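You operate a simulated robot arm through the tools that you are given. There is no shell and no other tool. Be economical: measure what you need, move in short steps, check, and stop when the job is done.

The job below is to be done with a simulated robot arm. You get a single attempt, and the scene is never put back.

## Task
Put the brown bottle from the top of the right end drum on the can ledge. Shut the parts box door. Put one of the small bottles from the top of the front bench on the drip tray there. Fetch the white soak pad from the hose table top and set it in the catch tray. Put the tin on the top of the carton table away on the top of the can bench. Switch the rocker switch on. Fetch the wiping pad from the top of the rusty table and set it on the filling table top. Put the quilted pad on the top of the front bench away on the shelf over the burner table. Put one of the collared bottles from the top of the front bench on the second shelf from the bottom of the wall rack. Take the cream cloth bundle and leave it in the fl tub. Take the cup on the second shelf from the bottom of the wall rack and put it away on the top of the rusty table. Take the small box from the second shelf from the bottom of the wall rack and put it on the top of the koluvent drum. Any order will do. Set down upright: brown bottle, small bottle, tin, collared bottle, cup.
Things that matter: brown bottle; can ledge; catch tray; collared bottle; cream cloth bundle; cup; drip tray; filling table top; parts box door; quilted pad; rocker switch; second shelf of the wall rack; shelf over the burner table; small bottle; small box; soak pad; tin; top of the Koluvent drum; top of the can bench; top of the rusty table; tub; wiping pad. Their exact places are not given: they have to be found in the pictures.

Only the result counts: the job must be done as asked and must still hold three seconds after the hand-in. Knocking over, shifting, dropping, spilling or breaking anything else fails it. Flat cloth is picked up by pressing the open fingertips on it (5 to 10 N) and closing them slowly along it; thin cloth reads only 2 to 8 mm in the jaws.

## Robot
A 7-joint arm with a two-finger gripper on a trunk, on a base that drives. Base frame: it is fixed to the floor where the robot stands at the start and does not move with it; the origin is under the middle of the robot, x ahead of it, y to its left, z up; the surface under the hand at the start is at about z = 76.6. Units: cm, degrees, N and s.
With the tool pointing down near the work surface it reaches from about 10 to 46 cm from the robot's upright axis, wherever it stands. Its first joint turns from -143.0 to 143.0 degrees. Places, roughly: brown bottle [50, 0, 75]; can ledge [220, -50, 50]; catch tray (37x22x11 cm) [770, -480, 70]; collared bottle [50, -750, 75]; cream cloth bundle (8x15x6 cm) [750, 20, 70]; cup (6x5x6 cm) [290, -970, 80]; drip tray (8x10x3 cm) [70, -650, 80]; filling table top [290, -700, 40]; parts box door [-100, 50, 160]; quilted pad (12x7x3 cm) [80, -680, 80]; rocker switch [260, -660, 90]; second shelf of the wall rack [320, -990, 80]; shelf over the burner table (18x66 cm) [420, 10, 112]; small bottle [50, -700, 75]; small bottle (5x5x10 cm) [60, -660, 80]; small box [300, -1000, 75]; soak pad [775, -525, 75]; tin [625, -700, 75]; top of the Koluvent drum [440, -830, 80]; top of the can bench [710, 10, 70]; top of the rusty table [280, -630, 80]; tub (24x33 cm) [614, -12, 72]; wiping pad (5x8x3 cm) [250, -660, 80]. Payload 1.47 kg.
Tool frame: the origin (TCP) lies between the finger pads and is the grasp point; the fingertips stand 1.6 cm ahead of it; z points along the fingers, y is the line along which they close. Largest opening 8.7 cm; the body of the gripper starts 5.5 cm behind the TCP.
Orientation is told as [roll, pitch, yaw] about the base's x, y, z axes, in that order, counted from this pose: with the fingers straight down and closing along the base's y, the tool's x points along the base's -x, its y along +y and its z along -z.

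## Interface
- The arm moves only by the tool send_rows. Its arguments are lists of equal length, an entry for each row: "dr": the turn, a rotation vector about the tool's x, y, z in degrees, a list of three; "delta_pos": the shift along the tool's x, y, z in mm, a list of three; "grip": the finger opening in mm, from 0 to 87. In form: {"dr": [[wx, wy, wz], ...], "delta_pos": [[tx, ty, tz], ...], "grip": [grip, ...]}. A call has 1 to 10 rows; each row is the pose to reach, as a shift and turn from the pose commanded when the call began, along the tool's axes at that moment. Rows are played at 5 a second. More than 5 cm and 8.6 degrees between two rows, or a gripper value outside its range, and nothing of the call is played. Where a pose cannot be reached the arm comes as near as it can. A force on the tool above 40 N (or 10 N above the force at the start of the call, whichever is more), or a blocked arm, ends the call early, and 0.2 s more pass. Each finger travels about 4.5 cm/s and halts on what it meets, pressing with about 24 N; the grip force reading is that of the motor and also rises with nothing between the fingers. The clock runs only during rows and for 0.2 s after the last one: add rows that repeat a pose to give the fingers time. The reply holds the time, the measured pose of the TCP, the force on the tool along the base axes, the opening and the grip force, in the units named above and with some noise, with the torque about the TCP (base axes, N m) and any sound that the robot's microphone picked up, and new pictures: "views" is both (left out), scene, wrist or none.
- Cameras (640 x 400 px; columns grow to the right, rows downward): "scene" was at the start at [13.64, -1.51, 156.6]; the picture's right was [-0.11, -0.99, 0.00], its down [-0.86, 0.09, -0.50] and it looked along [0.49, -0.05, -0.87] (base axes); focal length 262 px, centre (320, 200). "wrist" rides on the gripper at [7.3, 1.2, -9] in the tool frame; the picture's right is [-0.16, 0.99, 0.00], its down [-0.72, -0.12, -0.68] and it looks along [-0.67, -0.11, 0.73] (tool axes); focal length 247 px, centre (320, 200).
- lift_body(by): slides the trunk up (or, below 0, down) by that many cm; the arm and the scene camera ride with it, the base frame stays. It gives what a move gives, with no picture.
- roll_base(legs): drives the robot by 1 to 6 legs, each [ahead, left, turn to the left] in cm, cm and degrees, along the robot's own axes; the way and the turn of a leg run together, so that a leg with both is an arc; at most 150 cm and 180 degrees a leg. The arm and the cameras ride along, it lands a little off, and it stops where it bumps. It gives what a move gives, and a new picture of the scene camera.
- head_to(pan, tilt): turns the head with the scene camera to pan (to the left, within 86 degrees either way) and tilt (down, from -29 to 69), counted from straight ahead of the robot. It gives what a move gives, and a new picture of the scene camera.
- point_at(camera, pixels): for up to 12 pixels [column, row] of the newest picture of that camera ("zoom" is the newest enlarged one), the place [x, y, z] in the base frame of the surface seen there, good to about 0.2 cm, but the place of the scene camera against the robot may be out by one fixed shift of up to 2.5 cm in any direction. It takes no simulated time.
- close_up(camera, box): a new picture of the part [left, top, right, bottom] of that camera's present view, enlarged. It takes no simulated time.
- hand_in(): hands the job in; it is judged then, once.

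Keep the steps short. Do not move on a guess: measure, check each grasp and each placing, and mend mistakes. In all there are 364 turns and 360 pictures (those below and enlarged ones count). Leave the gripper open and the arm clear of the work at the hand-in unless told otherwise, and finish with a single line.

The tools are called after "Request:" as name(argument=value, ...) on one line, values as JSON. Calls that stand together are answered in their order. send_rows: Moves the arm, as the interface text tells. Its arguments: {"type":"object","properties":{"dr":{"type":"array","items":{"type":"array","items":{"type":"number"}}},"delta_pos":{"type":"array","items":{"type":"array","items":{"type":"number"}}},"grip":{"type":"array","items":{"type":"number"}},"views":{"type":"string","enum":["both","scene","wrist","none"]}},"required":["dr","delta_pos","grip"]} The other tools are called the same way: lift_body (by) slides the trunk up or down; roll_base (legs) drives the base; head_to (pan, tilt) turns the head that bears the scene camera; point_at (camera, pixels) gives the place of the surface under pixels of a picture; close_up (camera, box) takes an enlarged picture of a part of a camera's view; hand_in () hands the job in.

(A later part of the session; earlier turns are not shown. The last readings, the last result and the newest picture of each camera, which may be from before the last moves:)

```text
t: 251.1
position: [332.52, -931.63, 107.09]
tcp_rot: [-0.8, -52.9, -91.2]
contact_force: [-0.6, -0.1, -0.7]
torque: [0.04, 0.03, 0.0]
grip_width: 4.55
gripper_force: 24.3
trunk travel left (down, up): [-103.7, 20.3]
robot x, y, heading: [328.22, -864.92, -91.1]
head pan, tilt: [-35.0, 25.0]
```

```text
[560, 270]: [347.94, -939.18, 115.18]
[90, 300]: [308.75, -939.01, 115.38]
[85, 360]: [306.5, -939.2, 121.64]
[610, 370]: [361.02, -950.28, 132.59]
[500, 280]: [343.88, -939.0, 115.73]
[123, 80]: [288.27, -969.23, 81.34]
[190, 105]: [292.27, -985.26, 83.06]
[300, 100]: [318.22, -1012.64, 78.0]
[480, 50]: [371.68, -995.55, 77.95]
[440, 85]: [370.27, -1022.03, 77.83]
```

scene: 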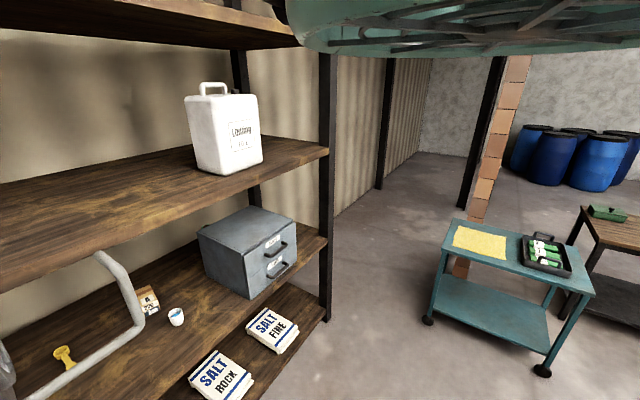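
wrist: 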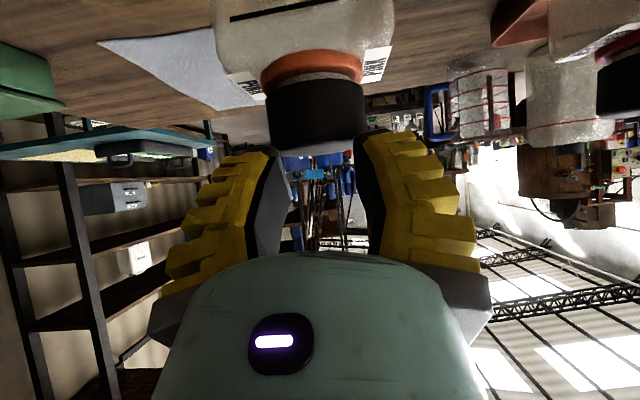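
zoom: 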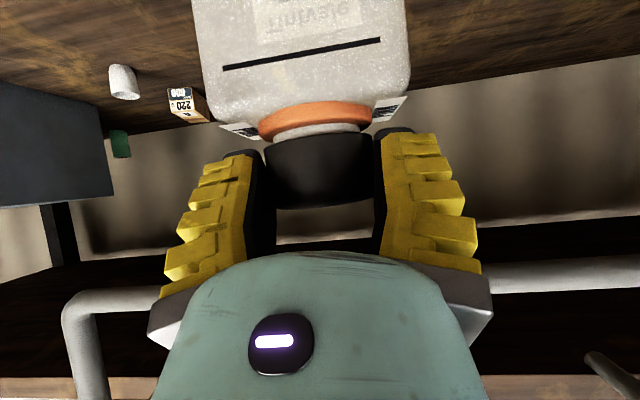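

The rail spans x = 306–361 at y = -939, bottom z = 115, so I must stay out of that range. I move left in steps and look for space beyond x = 366.

Request:
roll_base(legs=[[0, 24, 1]])

Request:
close_up(camera="wrist", box=[0, 0, 640, 400])

```text
t: 252.8
position: [357.15, -932.04, 107.13]
tcp_rot: [-0.8, -52.8, -90.4]
contact_force: [-0.2, -1.2, -1.8]
torque: [0.01, 0.0, 0.01]
grip_width: 4.5
gripper_force: 23.9
trunk travel left (down, up): [-103.7, 20.3]
robot x, y, heading: [351.9, -864.58, -90.6]
head pan, tilt: [-35.0, 25.0]
```

scene: 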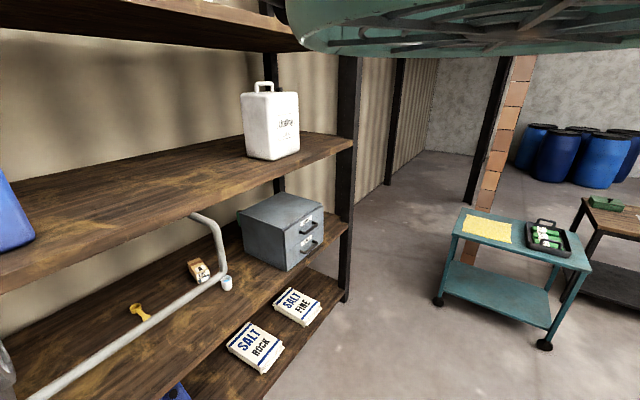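

```text
1.00 times, centred on (320, 200) of wrist (not enlarged: the box is as wide or as high as the picture)
```

zoom: 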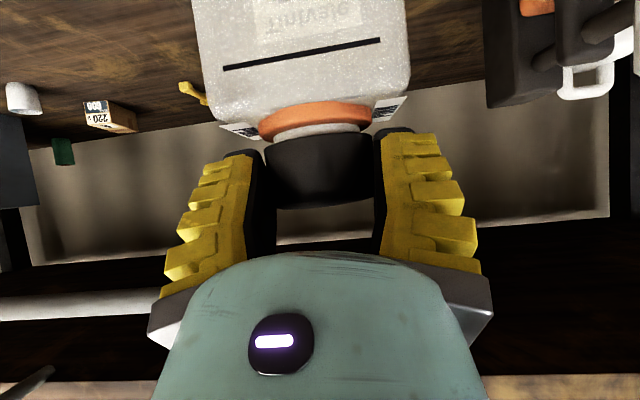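

Request:
point_at(camera="zoom", pixels=[[487, 90], [500, 50], [535, 8], [545, 60], [590, 90], [20, 305], [45, 372], [430, 50], [460, 60], [450, 10], [600, 20]])

```text
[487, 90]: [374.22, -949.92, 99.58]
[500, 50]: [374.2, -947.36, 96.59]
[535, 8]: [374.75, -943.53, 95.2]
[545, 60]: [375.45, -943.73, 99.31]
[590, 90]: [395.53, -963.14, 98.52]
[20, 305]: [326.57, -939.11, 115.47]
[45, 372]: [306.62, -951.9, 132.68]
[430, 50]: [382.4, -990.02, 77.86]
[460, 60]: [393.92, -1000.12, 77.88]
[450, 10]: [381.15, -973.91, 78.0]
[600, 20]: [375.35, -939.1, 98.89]
```

Beyond the rail a paddle stands at x = 374, so there's no room. The spot right of the cup, at about (300, -962), is free if I come in slanted from the left. I drive back right and turn to heading -70.

Request:
roll_base(legs=[[-3, -79, 0], [0, 0, 20.6]])

Request:
close_up(camera="wrist", box=[0, 0, 640, 400])

```text
t: 258.3
position: [300.98, -922.24, 107.1]
tcp_rot: [-0.8, -52.8, -68.5]
contact_force: [0.1, -0.1, -1.3]
torque: [0.02, 0.01, -0.04]
grip_width: 4.47
gripper_force: 24.2
trunk travel left (down, up): [-103.7, 20.3]
robot x, y, heading: [271.17, -862.15, -68.8]
head pan, tilt: [-35.0, 25.0]
```

scene: 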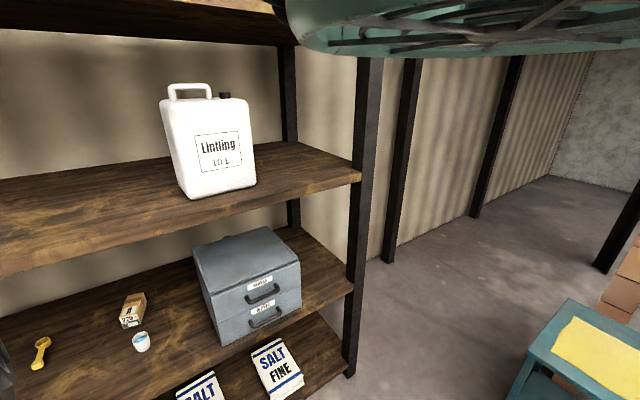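

```text
1.00 times, centred on (320, 200) of wrist (not enlarged: the box is as wide or as high as the picture)
```

zoom: 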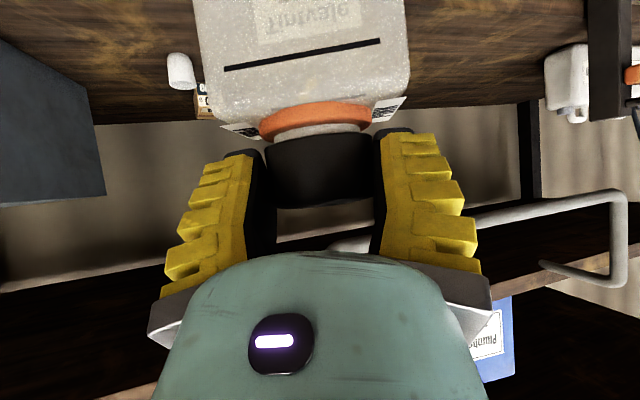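

Request:
point_at(camera="zoom", pixels=[[180, 80], [172, 60], [192, 62], [200, 105], [212, 90], [345, 240], [500, 212], [612, 200], [560, 268], [200, 20], [440, 30]])

Request:
close_up(camera="scene", box=[0, 270, 200, 400])

```text
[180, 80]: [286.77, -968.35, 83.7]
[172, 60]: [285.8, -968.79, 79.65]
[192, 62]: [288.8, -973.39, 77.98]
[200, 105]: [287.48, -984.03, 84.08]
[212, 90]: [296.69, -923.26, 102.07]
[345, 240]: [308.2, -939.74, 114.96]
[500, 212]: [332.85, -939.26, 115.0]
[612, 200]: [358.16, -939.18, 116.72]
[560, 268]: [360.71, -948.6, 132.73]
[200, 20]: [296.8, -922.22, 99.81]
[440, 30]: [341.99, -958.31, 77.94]
```

```text
3.08 times, centred on (100, 335) of scene
```

zoom: 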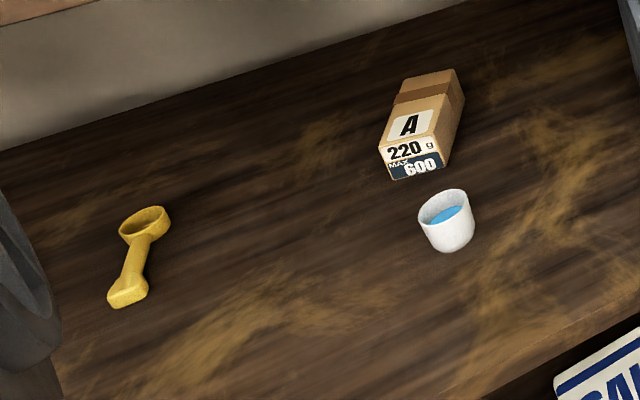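

The cup holds blue liquid, so it must stay level later. I drive the bottle in over the shelf to (300.5, -962).

Request:
roll_base(legs=[[18, -7.5, 0], [17, -7.5, 0]])

Request:
close_up(camera="wrist", box=[0, 0, 640, 400])

```text
t: 261.0
position: [299.58, -960.86, 107.15]
tcp_rot: [-0.8, -52.8, -68.8]
contact_force: [0.0, 0.2, -1.6]
torque: [0.03, 0.03, 0.0]
grip_width: 4.45
gripper_force: 23.9
trunk travel left (down, up): [-103.7, 20.3]
robot x, y, heading: [269.98, -900.99, -68.8]
head pan, tilt: [-35.0, 25.0]
```

scene: 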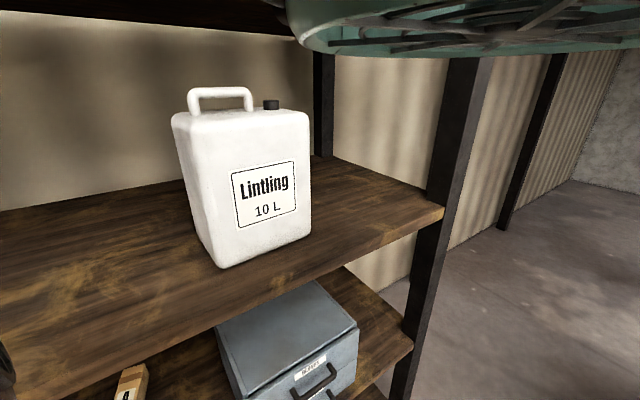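

```text
1.00 times, centred on (320, 200) of wrist (not enlarged: the box is as wide or as high as the picture)
```

zoom: 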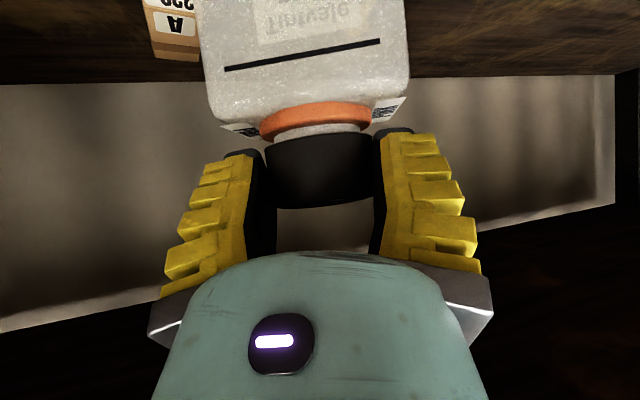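

I'm over the spot. I lower the trunk 12 cm, then check.

Request:
lift_body(by=-12)

Request:
lift_body(by=-0.8)

Request:
close_up(camera="wrist", box=[0, 0, 640, 400])

```text
t: 262.5
position: [299.72, -960.83, 95.09]
tcp_rot: [-0.8, -52.9, -68.8]
contact_force: [0.3, 0.4, -0.2]
torque: [0.06, 0.01, -0.01]
grip_width: 4.45
gripper_force: 24.5
trunk travel left (down, up): [-91.7, 32.3]
robot x, y, heading: [270.3, -900.69, -68.8]
head pan, tilt: [-35.0, 25.0]
```

```text
t: 263.1
position: [299.66, -960.93, 94.32]
tcp_rot: [-0.8, -52.9, -68.9]
contact_force: [-0.4, 0.1, 0.2]
torque: [0.0, 0.0, 0.02]
grip_width: 4.45
gripper_force: 24.4
trunk travel left (down, up): [-90.9, 33.1]
robot x, y, heading: [270.13, -900.58, -68.6]
head pan, tilt: [-35.0, 25.0]
heard: snap
```

```text
1.00 times, centred on (320, 200) of wrist (not enlarged: the box is as wide or as high as the picture)
```

zoom: 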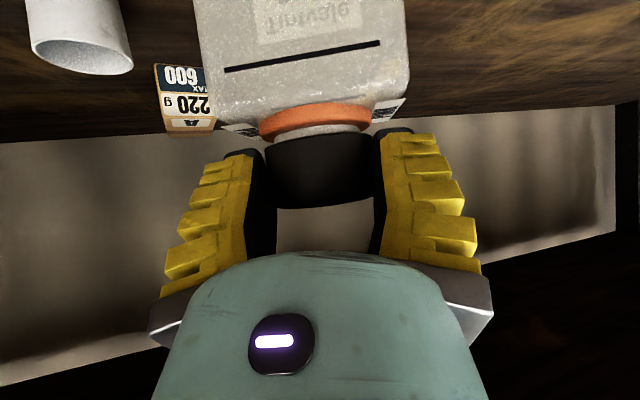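

A snap was heard, and the load is now off the hand: the bottle appears to rest on the shelf. I open gently and look.

Request:
send_rows(dr=[[0, 0, 0], [0, 0, 0], [0, 0, 0], [0, 0, 0], [0, 0, 0]], delta_pos=[[0, 0, 0], [0, 0, 0], [0, 0, 0], [0, 0, 0], [0, 0, 0]], grip=[44, 50, 58, 68, 68], views="wrist")

```text
t: 264.3
position: [299.66, -960.91, 94.22]
tcp_rot: [-0.8, -52.9, -68.8]
contact_force: [-0.3, -0.3, -0.6]
torque: [0.0, -0.01, 0.02]
grip_width: 7.17
gripper_force: 2.6
trunk travel left (down, up): [-90.9, 33.1]
robot x, y, heading: [270.18, -900.36, -68.6]
head pan, tilt: [-35.0, 25.0]
heard: snap
```

wrist: 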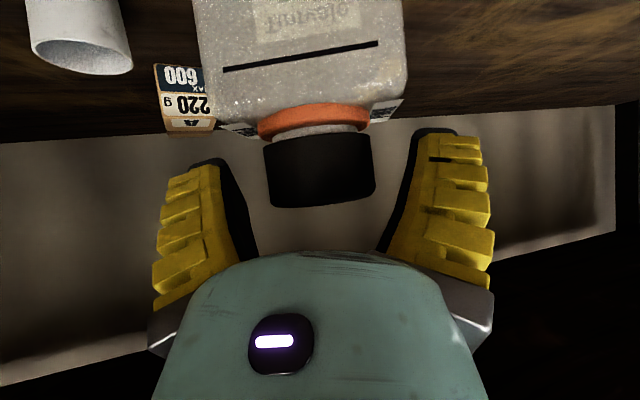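

The bottle stands upright on the shelf. I back straight out the way I came in at the grasp.

Request:
roll_base(legs=[[-12, 0, 0]])

Request:
close_up(camera="wrist", box=[0, 0, 640, 400])

```text
t: 265.5
position: [295.42, -949.75, 94.26]
tcp_rot: [-0.7, -52.8, -68.7]
contact_force: [-0.6, -0.8, 0.1]
torque: [0.0, 0.01, -0.01]
grip_width: 7.16
gripper_force: 2.4
trunk travel left (down, up): [-90.9, 33.1]
robot x, y, heading: [265.91, -889.56, -68.6]
head pan, tilt: [-35.0, 25.0]
```

scene: 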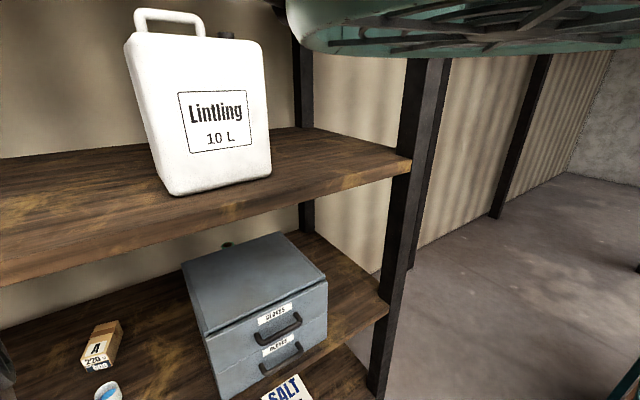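

```text
1.00 times, centred on (320, 200) of wrist (not enlarged: the box is as wide or as high as the picture)
```

zoom: 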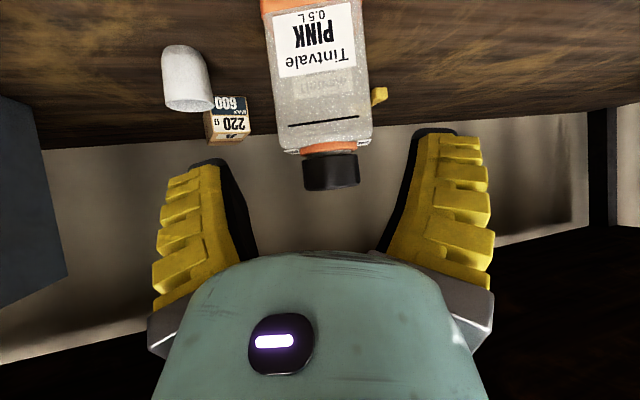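

The PINK bottle stands upright. Next is the cup (with liquid). I measure it and the box from here.

Request:
point_at(camera="zoom", pixels=[[168, 98], [211, 103], [188, 100], [185, 80], [185, 50], [163, 60], [205, 62], [190, 110], [206, 125], [248, 130], [232, 115], [226, 135]])

Request:
close_up(camera="wrist", box=[140, 30, 280, 150])

```text
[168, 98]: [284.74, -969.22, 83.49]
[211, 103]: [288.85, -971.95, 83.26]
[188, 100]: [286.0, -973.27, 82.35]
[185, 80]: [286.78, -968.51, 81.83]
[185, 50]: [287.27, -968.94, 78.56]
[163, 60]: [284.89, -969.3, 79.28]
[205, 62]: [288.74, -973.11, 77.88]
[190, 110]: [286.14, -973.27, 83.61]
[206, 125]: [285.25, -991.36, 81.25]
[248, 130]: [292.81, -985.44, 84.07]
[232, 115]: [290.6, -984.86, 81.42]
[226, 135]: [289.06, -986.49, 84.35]
```

```text
3.33 times, centred on (210, 90) of wrist
```

zoom: 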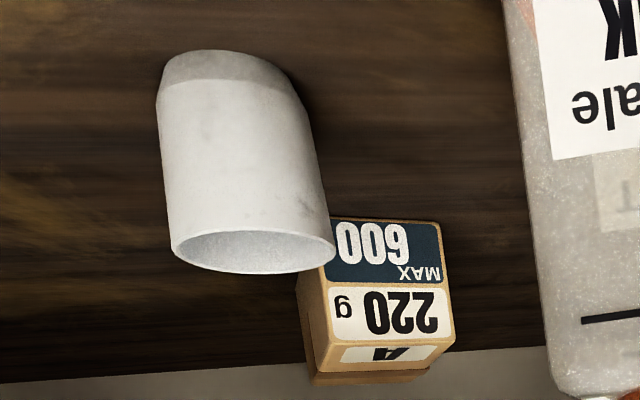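

Cup centre is at about (286.8, -970.7), with its rim at z = 84. I back off 15 cm, raise 8 cm and steepen the tool to 30° tilt.

Request:
roll_base(legs=[[-14, -6, 0]])

Request:
lift_body(by=10)

Request:
send_rows(dr=[[0, 8, 0], [0, 16, 0], [0, 23, 0], [0, 23, 0]], delta_pos=[[0, 0, 0], [0, 0, 0], [0, 0, 0], [0, 0, 0]], grip=[80, 87, 87, 87], views="wrist")

```text
t: 266.9
position: [284.75, -938.99, 94.31]
tcp_rot: [-0.7, -52.8, -68.8]
contact_force: [-0.5, 0.4, 0.4]
torque: [-0.01, 0.02, -0.02]
grip_width: 7.17
gripper_force: 2.4
trunk travel left (down, up): [-90.9, 33.1]
robot x, y, heading: [254.84, -878.86, -68.6]
head pan, tilt: [-35.0, 25.0]
```

scene: 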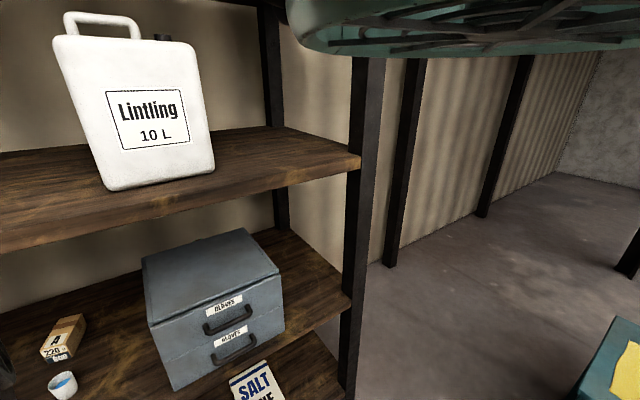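

```text
t: 268.2
position: [284.91, -939.03, 104.28]
tcp_rot: [-0.8, -52.7, -68.7]
contact_force: [0.4, 0.2, 0.0]
torque: [0.02, -0.01, 0.0]
grip_width: 7.18
gripper_force: 2.3
trunk travel left (down, up): [-100.9, 23.1]
robot x, y, heading: [255.2, -879.05, -68.6]
head pan, tilt: [-35.0, 25.0]
```

```text
t: 269.2
position: [284.87, -939.0, 104.33]
tcp_rot: [-0.7, -29.9, -69.0]
contact_force: [-0.7, -0.9, 0.3]
torque: [0.01, -0.04, 0.02]
grip_width: 8.69
gripper_force: 0.0
trunk travel left (down, up): [-100.9, 23.1]
robot x, y, heading: [255.32, -878.98, -68.9]
head pan, tilt: [-35.0, 25.0]
```

wrist: 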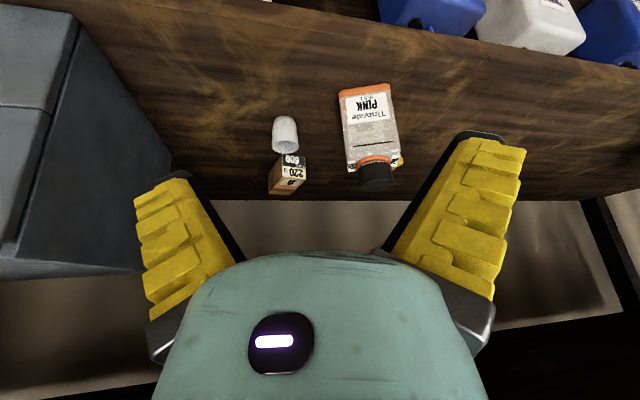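

I drive in until the hand is close above the cup, then measure again.

Request:
roll_base(legs=[[25, -9.5, 0]])

Request:
lift_body(by=-10)

Request:
close_up(camera="wrist", box=[0, 0, 640, 400])

```text
t: 271.2
position: [285.47, -960.1, 101.98]
tcp_rot: [-0.2, -26.6, -67.3]
contact_force: [0.0, 0.3, -0.9]
torque: [0.01, -0.01, 0.01]
grip_width: 8.68
gripper_force: 0.0
trunk travel left (down, up): [-100.9, 23.1]
robot x, y, heading: [255.18, -903.85, -68.4]
head pan, tilt: [-35.0, 25.0]
stopped in leg 1: the robot was blocked; the commanded pose is now the measured one
```

scene: 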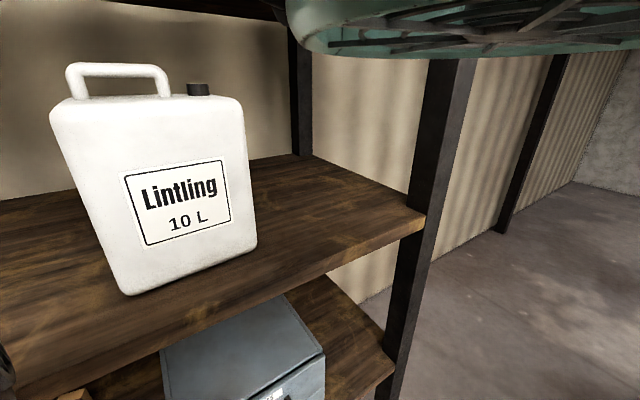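

```text
t: 272.6
position: [285.69, -961.71, 93.15]
tcp_rot: [0.0, -27.8, -67.4]
contact_force: [0.0, 0.6, -0.1]
torque: [0.04, 0.01, -0.01]
grip_width: 8.69
gripper_force: 0.0
trunk travel left (down, up): [-90.9, 33.1]
robot x, y, heading: [255.27, -903.72, -68.6]
head pan, tilt: [-35.0, 25.0]
```

```text
1.00 times, centred on (320, 200) of wrist (not enlarged: the box is as wide or as high as the picture)
```

zoom: 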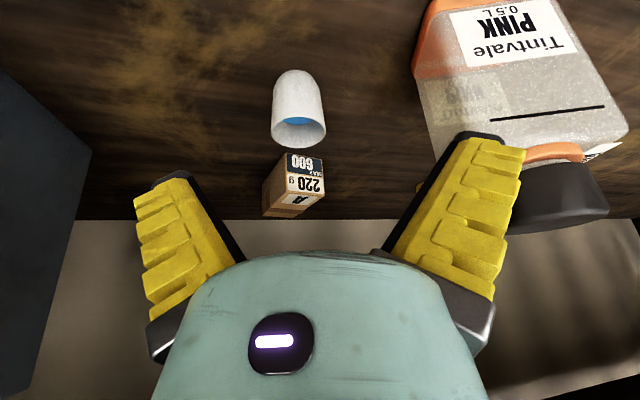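

The base stopped because part of the arm met the third shelf's edge; the jug and rack look undisturbed. I back off, go to a flatter 45° tilt with the trunk lower so the arm passes under that shelf.

Request:
roll_base(legs=[[-18, 5, 0]])

Request:
send_rows(dr=[[0, -8, 0], [0, -17, 0], [0, -17, 0]], delta_pos=[[0, 0, 0], [0, 0, 0], [0, 0, 0]], grip=[87, 87, 87], views="none")

Request:
close_up(camera="scene", box=[0, 0, 640, 400])

```text
t: 274.1
position: [284.13, -943.27, 93.04]
tcp_rot: [-0.1, -27.8, -67.4]
contact_force: [-0.7, 0.4, 0.2]
torque: [0.03, 0.0, 0.01]
grip_width: 8.71
gripper_force: 0.0
trunk travel left (down, up): [-90.9, 33.1]
robot x, y, heading: [253.53, -885.53, -68.6]
head pan, tilt: [-35.0, 25.0]
```

scene: 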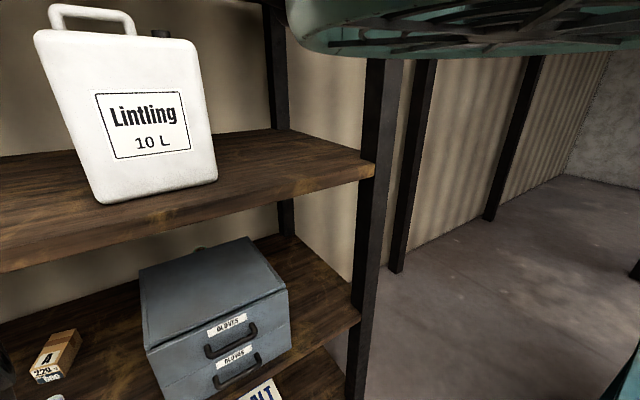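

```text
refused: row 2 steps farther than a row can; nothing moved
```

```text
1.00 times, centred on (320, 200) of scene (not enlarged: the box is as wide or as high as the picture)
```

zoom: 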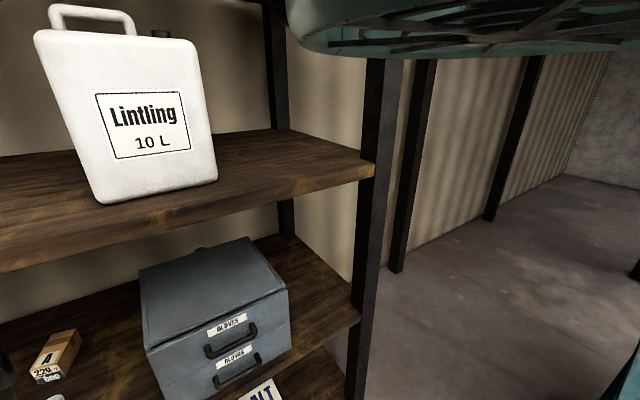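

Request:
send_rows(dr=[[0, -8, 0], [0, -16, 0], [0, -17, 0], [0, -17, 0], [0, -17, 0]], delta_pos=[[0, 0, 0], [0, 0, 0], [0, 0, 0], [-30, 0, 17], [-52, 0, 30]], grip=[87, 87, 87, 87, 87], views="none")

Request:
lift_body(by=-2)

```text
t: 275.3
position: [286.07, -947.65, 95.51]
tcp_rot: [0.6, -44.6, -68.8]
contact_force: [0.6, -0.5, -0.9]
torque: [-0.01, 0.06, -0.04]
grip_width: 8.71
gripper_force: 0.1
out of reach, approached as far as the arm can: row 4, 5
trunk travel left (down, up): [-90.9, 33.1]
robot x, y, heading: [253.66, -885.62, -68.3]
head pan, tilt: [-35.0, 25.0]
```

```text
t: 276.0
position: [285.78, -947.41, 93.32]
tcp_rot: [0.6, -44.3, -68.6]
contact_force: [0.5, 1.4, 0.4]
torque: [0.0, 0.02, 0.04]
grip_width: 8.68
gripper_force: 0.2
trunk travel left (down, up): [-88.9, 35.1]
robot x, y, heading: [253.76, -885.89, -68.4]
head pan, tilt: [-35.0, 25.0]
```

I lower the trunk to get the hand to z = 87, drive halfway in, and measure the cup again.

Request:
lift_body(by=-6)

Request:
roll_base(legs=[[10, -3.5, 0]])

Request:
close_up(camera="wrist", box=[0, 0, 640, 400])

Request:
point_at(camera="zoom", pixels=[[320, 60], [300, 80], [340, 60], [320, 100], [310, 40], [320, 120]])

```text
t: 277.0
position: [285.94, -947.23, 87.23]
tcp_rot: [0.6, -44.4, -68.7]
contact_force: [-0.3, -0.2, 0.0]
torque: [0.0, 0.0, 0.0]
grip_width: 8.72
gripper_force: 0.1
trunk travel left (down, up): [-82.9, 41.1]
robot x, y, heading: [253.89, -886.06, -68.5]
head pan, tilt: [-35.0, 25.0]
```

```text
t: 278.1
position: [286.6, -957.83, 87.35]
tcp_rot: [0.6, -44.3, -68.4]
contact_force: [-0.2, 0.3, 0.7]
torque: [0.03, 0.02, 0.0]
grip_width: 8.7
gripper_force: 0.2
trunk travel left (down, up): [-82.9, 41.1]
robot x, y, heading: [253.95, -896.29, -68.0]
head pan, tilt: [-35.0, 25.0]
```

scene: 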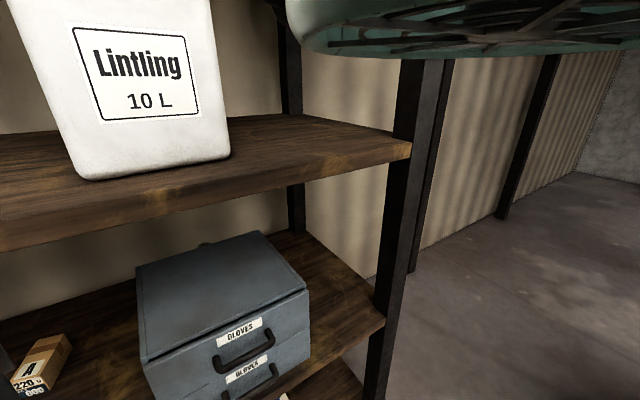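

```text
1.00 times, centred on (320, 200) of wrist (not enlarged: the box is as wide or as high as the picture)
```

zoom: 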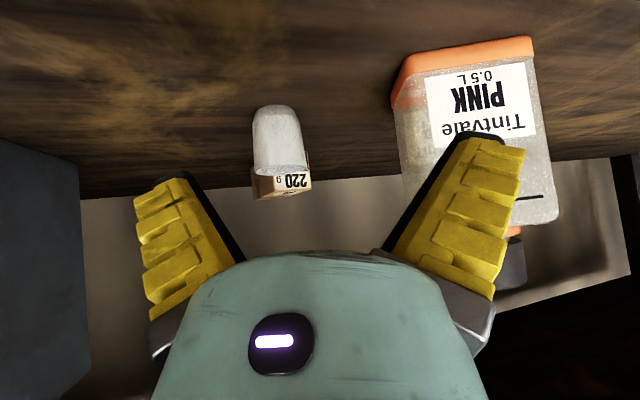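

```text
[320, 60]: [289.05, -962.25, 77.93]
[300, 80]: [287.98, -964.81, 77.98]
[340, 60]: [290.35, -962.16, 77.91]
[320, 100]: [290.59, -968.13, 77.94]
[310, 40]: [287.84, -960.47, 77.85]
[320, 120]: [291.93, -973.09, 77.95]
```

Request:
point_at(camera="zoom", pixels=[[278, 140], [257, 140], [303, 140], [278, 165], [278, 112], [394, 100], [402, 70], [400, 150], [520, 45], [270, 190], [300, 190], [75, 190]])

```text
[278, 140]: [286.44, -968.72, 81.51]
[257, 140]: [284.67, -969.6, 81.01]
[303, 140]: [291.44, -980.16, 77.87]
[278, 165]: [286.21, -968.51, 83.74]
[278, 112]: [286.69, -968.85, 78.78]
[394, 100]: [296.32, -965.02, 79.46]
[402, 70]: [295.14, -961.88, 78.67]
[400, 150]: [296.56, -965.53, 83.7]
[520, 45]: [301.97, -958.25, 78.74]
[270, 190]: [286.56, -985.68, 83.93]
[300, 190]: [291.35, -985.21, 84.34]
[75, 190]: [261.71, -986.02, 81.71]
```

Cup centre is at about (287.0, -970.9); the bottle's nearest corner is at (295.1, -961.9). I lower to z = 81.6 and drive in so the fingers straddle the cup.

Request:
lift_body(by=-5.7)

Request:
roll_base(legs=[[9, -3.4, 0]])

Request:
close_up(camera="wrist", box=[0, 0, 640, 400])

```text
t: 279.1
position: [286.72, -957.83, 81.56]
tcp_rot: [0.6, -44.4, -68.5]
contact_force: [0.2, 0.0, -0.4]
torque: [0.01, 0.01, -0.02]
grip_width: 8.73
gripper_force: 0.0
trunk travel left (down, up): [-77.2, 46.8]
robot x, y, heading: [253.88, -895.79, -68.6]
head pan, tilt: [-35.0, 25.0]
```

```text
t: 280.2
position: [286.8, -967.31, 81.6]
tcp_rot: [0.6, -44.4, -68.5]
contact_force: [-0.2, -0.4, 0.0]
torque: [0.0, -0.01, 0.0]
grip_width: 8.68
gripper_force: 0.0
trunk travel left (down, up): [-77.2, 46.8]
robot x, y, heading: [254.12, -906.14, -68.2]
head pan, tilt: [-35.0, 25.0]
```

scene: 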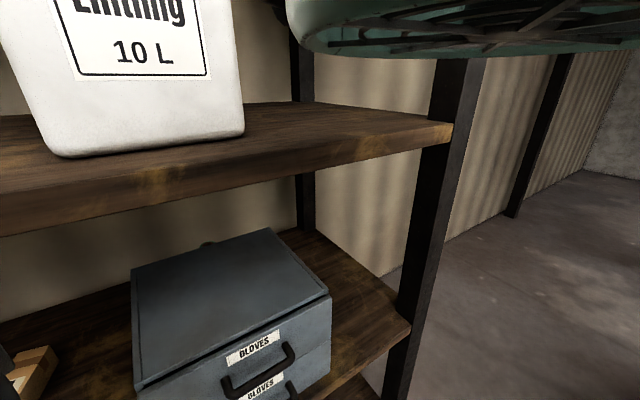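

```text
1.00 times, centred on (320, 200) of wrist (not enlarged: the box is as wide or as high as the picture)
```

zoom: 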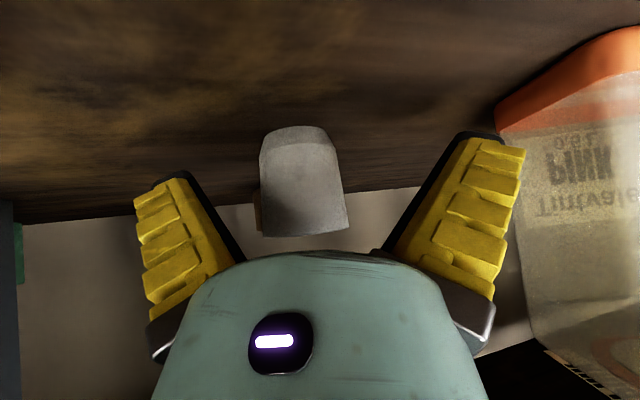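

Request:
roll_base(legs=[[3.4, -1.4, 0]])

Request:
close_up(camera="wrist", box=[0, 0, 640, 400])

```text
t: 281.1
position: [286.65, -970.95, 81.63]
tcp_rot: [0.6, -44.5, -68.4]
contact_force: [-0.4, -0.8, -0.2]
torque: [0.03, 0.01, 0.02]
grip_width: 8.69
gripper_force: 0.0
trunk travel left (down, up): [-77.2, 46.8]
robot x, y, heading: [254.4, -909.28, -68.2]
head pan, tilt: [-35.0, 25.0]
```

scene: 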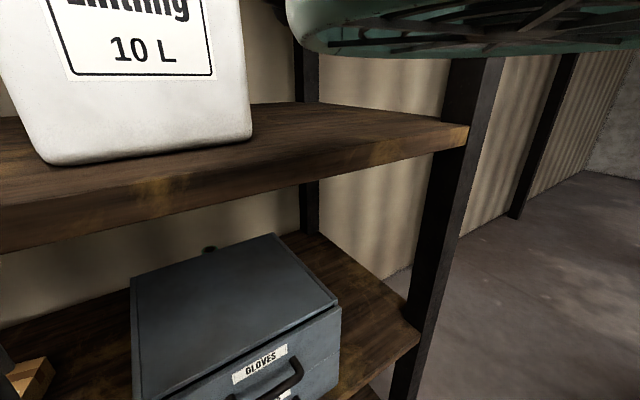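

```text
1.00 times, centred on (320, 200) of wrist (not enlarged: the box is as wide or as high as the picture)
```

zoom: 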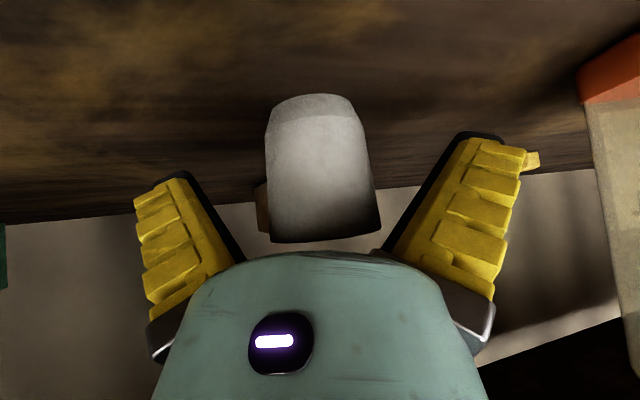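

The cup is centred between the fingers. I close slowly, just enough to hold it.

Request:
send_rows(dr=[[0, 0, 0], [0, 0, 0], [0, 0, 0], [0, 0, 0], [0, 0, 0], [0, 0, 0]], delta_pos=[[0, 0, 0], [0, 0, 0], [0, 0, 0], [0, 0, 0], [0, 0, 0], [0, 0, 0]], grip=[70, 60, 52, 47, 43, 43], views="wrist")

```text
t: 282.5
position: [286.6, -970.88, 81.53]
tcp_rot: [0.6, -44.4, -68.4]
contact_force: [-0.2, 0.8, -0.2]
torque: [-0.02, -0.01, -0.02]
grip_width: 4.74
gripper_force: 24.0
trunk travel left (down, up): [-77.2, 46.8]
robot x, y, heading: [254.28, -909.53, -68.3]
head pan, tilt: [-35.0, 25.0]
```

wrist: 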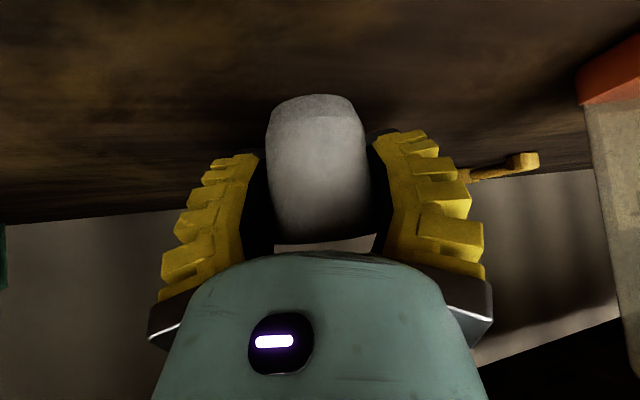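

The cup is held (4.7 cm). I lift 3 cm and back out along the same path.

Request:
lift_body(by=3)

Request:
roll_base(legs=[[-13, 5, 0], [-15, 6, 0]])

Request:
close_up(camera="wrist", box=[0, 0, 640, 400])

```text
t: 283.3
position: [286.63, -970.95, 84.54]
tcp_rot: [0.5, -44.3, -68.4]
contact_force: [-0.2, -0.1, -1.8]
torque: [-0.02, -0.02, -0.05]
grip_width: 4.74
gripper_force: 24.0
trunk travel left (down, up): [-80.2, 43.8]
robot x, y, heading: [254.18, -909.61, -68.0]
head pan, tilt: [-35.0, 25.0]
```

```text
t: 285.6
position: [286.84, -940.96, 84.45]
tcp_rot: [0.6, -44.3, -68.2]
contact_force: [1.0, 0.3, -0.3]
torque: [0.0, 0.01, -0.01]
grip_width: 4.73
gripper_force: 23.7
trunk travel left (down, up): [-80.2, 43.8]
robot x, y, heading: [254.05, -879.54, -67.9]
head pan, tilt: [-35.0, 25.0]
```

scene: 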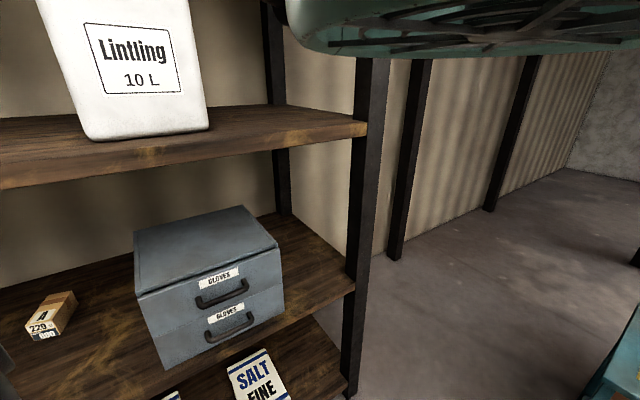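

```text
1.00 times, centred on (320, 200) of wrist (not enlarged: the box is as wide or as high as the picture)
```

zoom: 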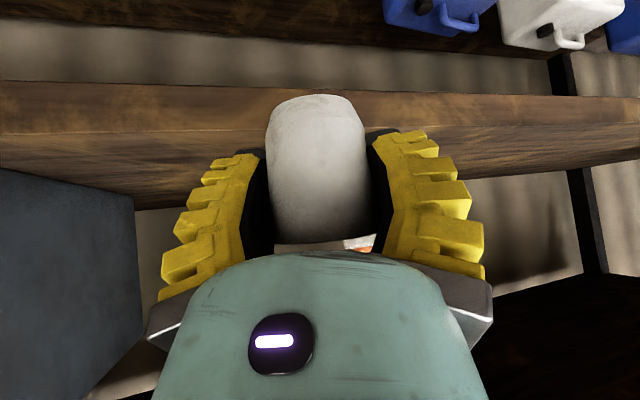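

The cup is level and held. I raise the trunk 25 cm, back into the lane, and drive towards the rusty table with heading 0.

Request:
lift_body(by=25)

Request:
roll_base(legs=[[-31, -53, 0], [0, 0, 68], [-5, 70, 0], [0, 60, 0]])

Request:
close_up(camera="wrist", box=[0, 0, 640, 400])

```text
t: 288.2
position: [286.9, -940.96, 109.58]
tcp_rot: [0.6, -44.3, -68.2]
contact_force: [-0.2, 0.1, 0.0]
torque: [-0.04, 0.0, 0.0]
grip_width: 4.72
gripper_force: 23.7
trunk travel left (down, up): [-105.2, 18.8]
robot x, y, heading: [254.26, -879.53, -68.2]
head pan, tilt: [-35.0, 25.0]
```

```text
t: 301.0
position: [257.56, -735.34, 109.51]
tcp_rot: [0.7, -44.3, -0.4]
contact_force: [-0.1, -0.7, 0.0]
torque: [0.01, 0.0, -0.01]
grip_width: 4.69
gripper_force: 24.0
trunk travel left (down, up): [-105.2, 18.8]
robot x, y, heading: [188.68, -742.46, -0.1]
head pan, tilt: [-35.0, 25.0]
```

scene: 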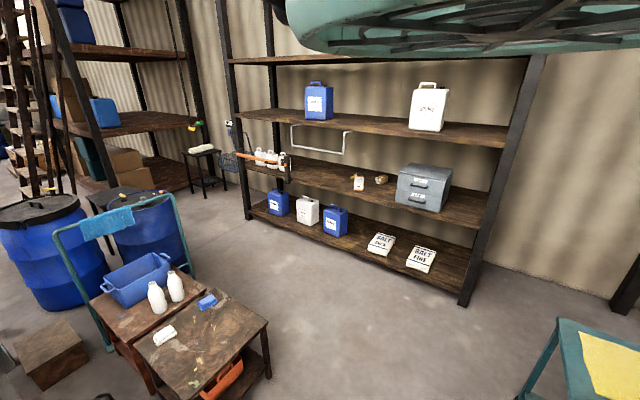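

```text
1.00 times, centred on (320, 200) of wrist (not enlarged: the box is as wide or as high as the picture)
```

zoom: 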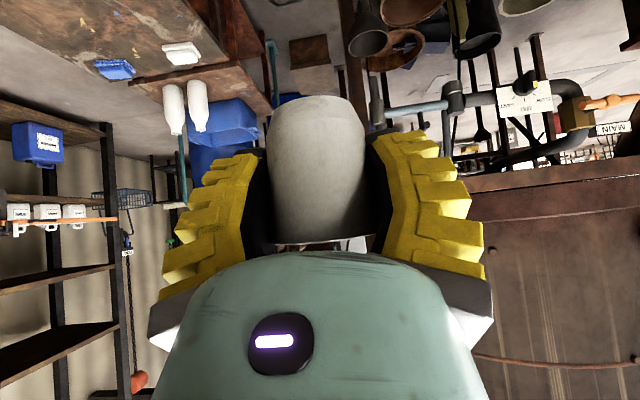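

I can't make out the PINK bottle on the shelf in this view; I zoom in to check.

Request:
close_up(camera="scene", box=[270, 120, 470, 245])

Request:
point_at(camera="zoom", pixels=[[285, 200], [355, 190], [290, 190], [270, 170], [300, 250], [250, 320]])

```text
3.20 times, centred on (370, 182) of scene
```

zoom: 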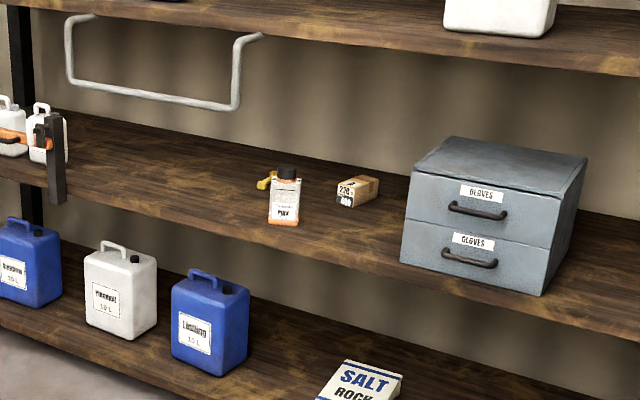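

```text
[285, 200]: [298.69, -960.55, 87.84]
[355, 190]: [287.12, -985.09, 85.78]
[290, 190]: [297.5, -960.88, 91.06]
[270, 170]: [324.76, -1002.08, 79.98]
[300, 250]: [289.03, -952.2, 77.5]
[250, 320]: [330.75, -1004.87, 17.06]
```

PINK stands properly. I turn left 60° so the scene camera faces the rusty table.

Request:
roll_base(legs=[[-15, 0, 0], [0, 0, 60]])

```text
t: 305.1
position: [201.49, -678.9, 109.44]
tcp_rot: [0.6, -44.3, 60.2]
contact_force: [0.2, -0.1, -0.5]
torque: [-0.02, -0.01, 0.03]
grip_width: 4.65
gripper_force: 24.2
trunk travel left (down, up): [-105.2, 18.8]
robot x, y, heading: [173.95, -742.6, 60.4]
head pan, tilt: [-35.0, 25.0]
```

scene: 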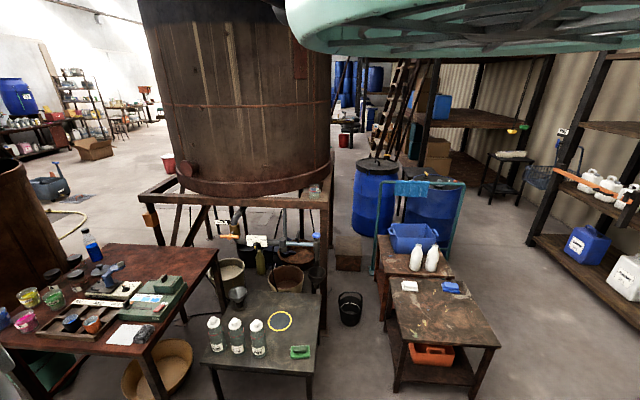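

The reddish table at left is the rusty table, the low middle one the filling table. I zoom in on both.

Request:
close_up(camera="scene", box=[0, 220, 240, 370])

Request:
point_at(camera="zoom", pixels=[[330, 300], [335, 315], [250, 290], [190, 285], [100, 300], [420, 150], [560, 90], [250, 75], [200, 160], [390, 310], [305, 130], [75, 320]])

Request:
close_up(camera="scene", box=[190, 260, 350, 390])

```text
2.67 times, centred on (120, 295) of scene
```

zoom: 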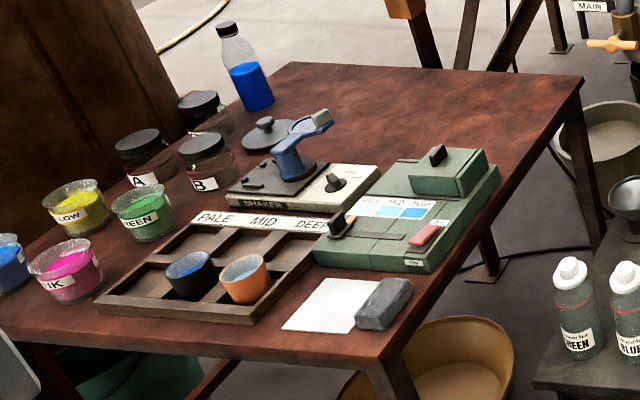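

```text
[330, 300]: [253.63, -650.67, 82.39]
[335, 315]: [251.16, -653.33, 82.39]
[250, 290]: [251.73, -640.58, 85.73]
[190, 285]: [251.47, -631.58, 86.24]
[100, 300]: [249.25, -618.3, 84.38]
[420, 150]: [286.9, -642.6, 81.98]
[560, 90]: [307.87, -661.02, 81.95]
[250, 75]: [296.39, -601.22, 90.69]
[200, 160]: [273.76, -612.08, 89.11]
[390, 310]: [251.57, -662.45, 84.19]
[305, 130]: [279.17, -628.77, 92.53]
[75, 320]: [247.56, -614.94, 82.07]
```

```text
3.08 times, centred on (270, 325) of scene
```

zoom: 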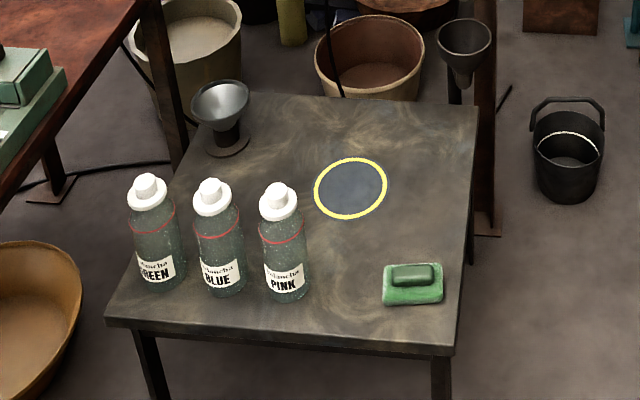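

The red rocker switch is on the green box, the grey wiping pad lies at about (252, -662). I look for a free spot for the cup: I re-zoom on the rusty table and measure around it.

Request:
close_up(camera="scene", box=[0, 220, 240, 370])

Request:
point_at(camera="zoom", pixels=[[582, 76], [500, 172], [540, 130], [480, 100], [530, 90], [420, 90], [300, 64], [380, 75], [490, 155], [425, 235], [385, 290], [440, 270]])

```text
2.67 times, centred on (120, 295) of scene
```

zoom: 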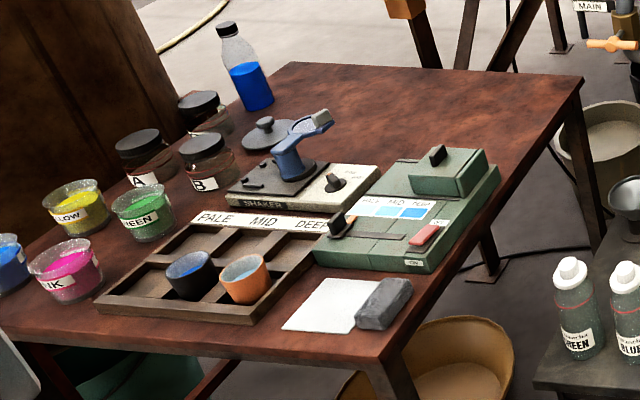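

```text
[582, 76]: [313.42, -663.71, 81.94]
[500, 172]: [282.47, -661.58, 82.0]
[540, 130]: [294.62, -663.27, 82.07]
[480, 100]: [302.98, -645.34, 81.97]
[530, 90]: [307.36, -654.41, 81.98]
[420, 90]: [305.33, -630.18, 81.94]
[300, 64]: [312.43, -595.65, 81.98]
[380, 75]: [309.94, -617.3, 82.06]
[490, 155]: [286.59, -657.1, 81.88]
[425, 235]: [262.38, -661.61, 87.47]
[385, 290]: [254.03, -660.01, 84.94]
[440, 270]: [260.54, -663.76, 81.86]
```

Free area: x 288–313, y -664 to -600 (z = 80). Best cup spot is about (301, -653), approached from the southwest. I measure the filling table corners for base clearance and extend the arm 6 cm.

Request:
point_at(camera="scene", pixels=[[203, 362], [312, 370], [238, 293], [318, 296], [150, 372], [148, 345]])

Request:
send_rows(dr=[[0, 0, 0], [0, 0, 0]], delta_pos=[[-21, 0, 21], [-42, 0, 42]], grip=[43, 43], views="none")

```text
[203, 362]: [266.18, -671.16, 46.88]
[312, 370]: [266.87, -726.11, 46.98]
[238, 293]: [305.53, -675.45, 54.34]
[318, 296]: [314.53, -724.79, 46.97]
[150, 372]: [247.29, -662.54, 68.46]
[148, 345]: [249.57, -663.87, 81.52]
```

```text
t: 305.7
position: [202.88, -674.33, 113.7]
tcp_rot: [0.5, -44.2, 60.2]
contact_force: [-0.4, -2.2, -2.3]
torque: [0.16, -0.08, 0.01]
grip_width: 4.65
gripper_force: 24.1
out of reach, approached as far as the arm can: row 1, 2
trunk travel left (down, up): [-105.2, 18.8]
robot x, y, heading: [173.76, -742.35, 60.6]
head pan, tilt: [-35.0, 25.0]
```

The arm is at radius 74.7. I check how far the vat stand is, then turn to heading 23.

Request:
point_at(camera="scene", pixels=[[160, 200], [240, 205], [320, 200], [150, 220], [200, 170], [185, 240]])

Request:
roll_base(legs=[[0, 0, -37]])

```text
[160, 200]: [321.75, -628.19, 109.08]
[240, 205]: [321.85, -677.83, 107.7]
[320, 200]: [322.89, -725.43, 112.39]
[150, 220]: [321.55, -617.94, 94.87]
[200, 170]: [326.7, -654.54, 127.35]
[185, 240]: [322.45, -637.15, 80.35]
```

```text
t: 307.8
position: [238.01, -705.13, 113.51]
tcp_rot: [0.6, -44.3, 23.5]
contact_force: [0.5, -0.2, -0.8]
torque: [-0.02, 0.02, 0.04]
grip_width: 4.64
gripper_force: 23.8
trunk travel left (down, up): [-105.2, 18.8]
robot x, y, heading: [173.87, -742.51, 24.1]
head pan, tilt: [-35.0, 25.0]
```

scene: 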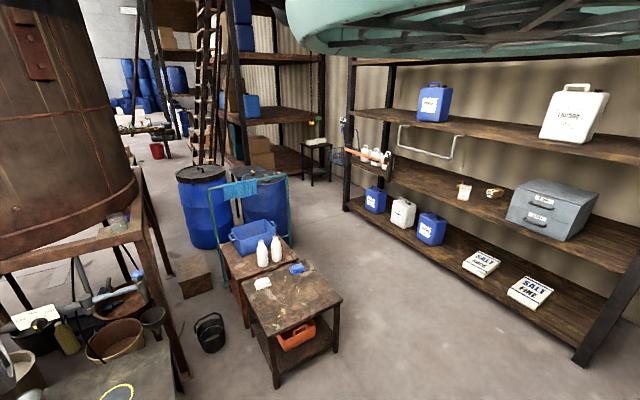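

Request:
roll_base(legs=[[50, 14, 0]])

Request:
close_up(camera="wrist", box=[0, 0, 640, 400])

```text
t: 310.9
position: [277.9, -669.17, 113.7]
tcp_rot: [0.6, -44.3, 25.2]
contact_force: [0.3, -0.6, -0.3]
torque: [0.01, 0.04, 0.01]
grip_width: 4.6
gripper_force: 24.1
trunk travel left (down, up): [-105.2, 18.8]
robot x, y, heading: [214.76, -708.55, 25.4]
head pan, tilt: [-35.0, 25.0]
```

scene: 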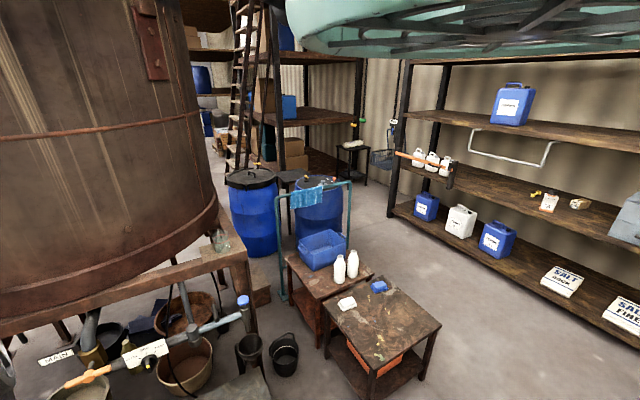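

```text
1.00 times, centred on (320, 200) of wrist (not enlarged: the box is as wide or as high as the picture)
```

zoom: 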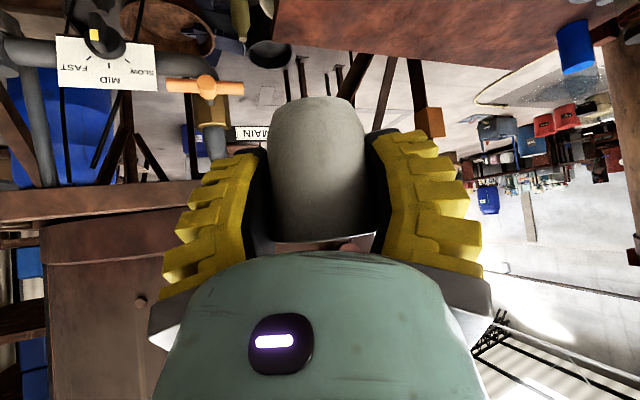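

I check the valve and pipes ahead on the left before going on.

Request:
point_at(camera="zoom", pixels=[[205, 85], [170, 85], [110, 60], [215, 120], [60, 55], [290, 40], [430, 120], [400, 40], [360, 50], [245, 133]])

```text
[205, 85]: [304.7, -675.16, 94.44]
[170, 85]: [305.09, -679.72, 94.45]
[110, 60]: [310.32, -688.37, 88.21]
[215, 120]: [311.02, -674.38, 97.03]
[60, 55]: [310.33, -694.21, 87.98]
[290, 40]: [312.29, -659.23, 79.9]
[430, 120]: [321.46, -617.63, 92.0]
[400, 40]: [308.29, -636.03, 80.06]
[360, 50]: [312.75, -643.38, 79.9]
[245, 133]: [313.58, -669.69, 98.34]
```

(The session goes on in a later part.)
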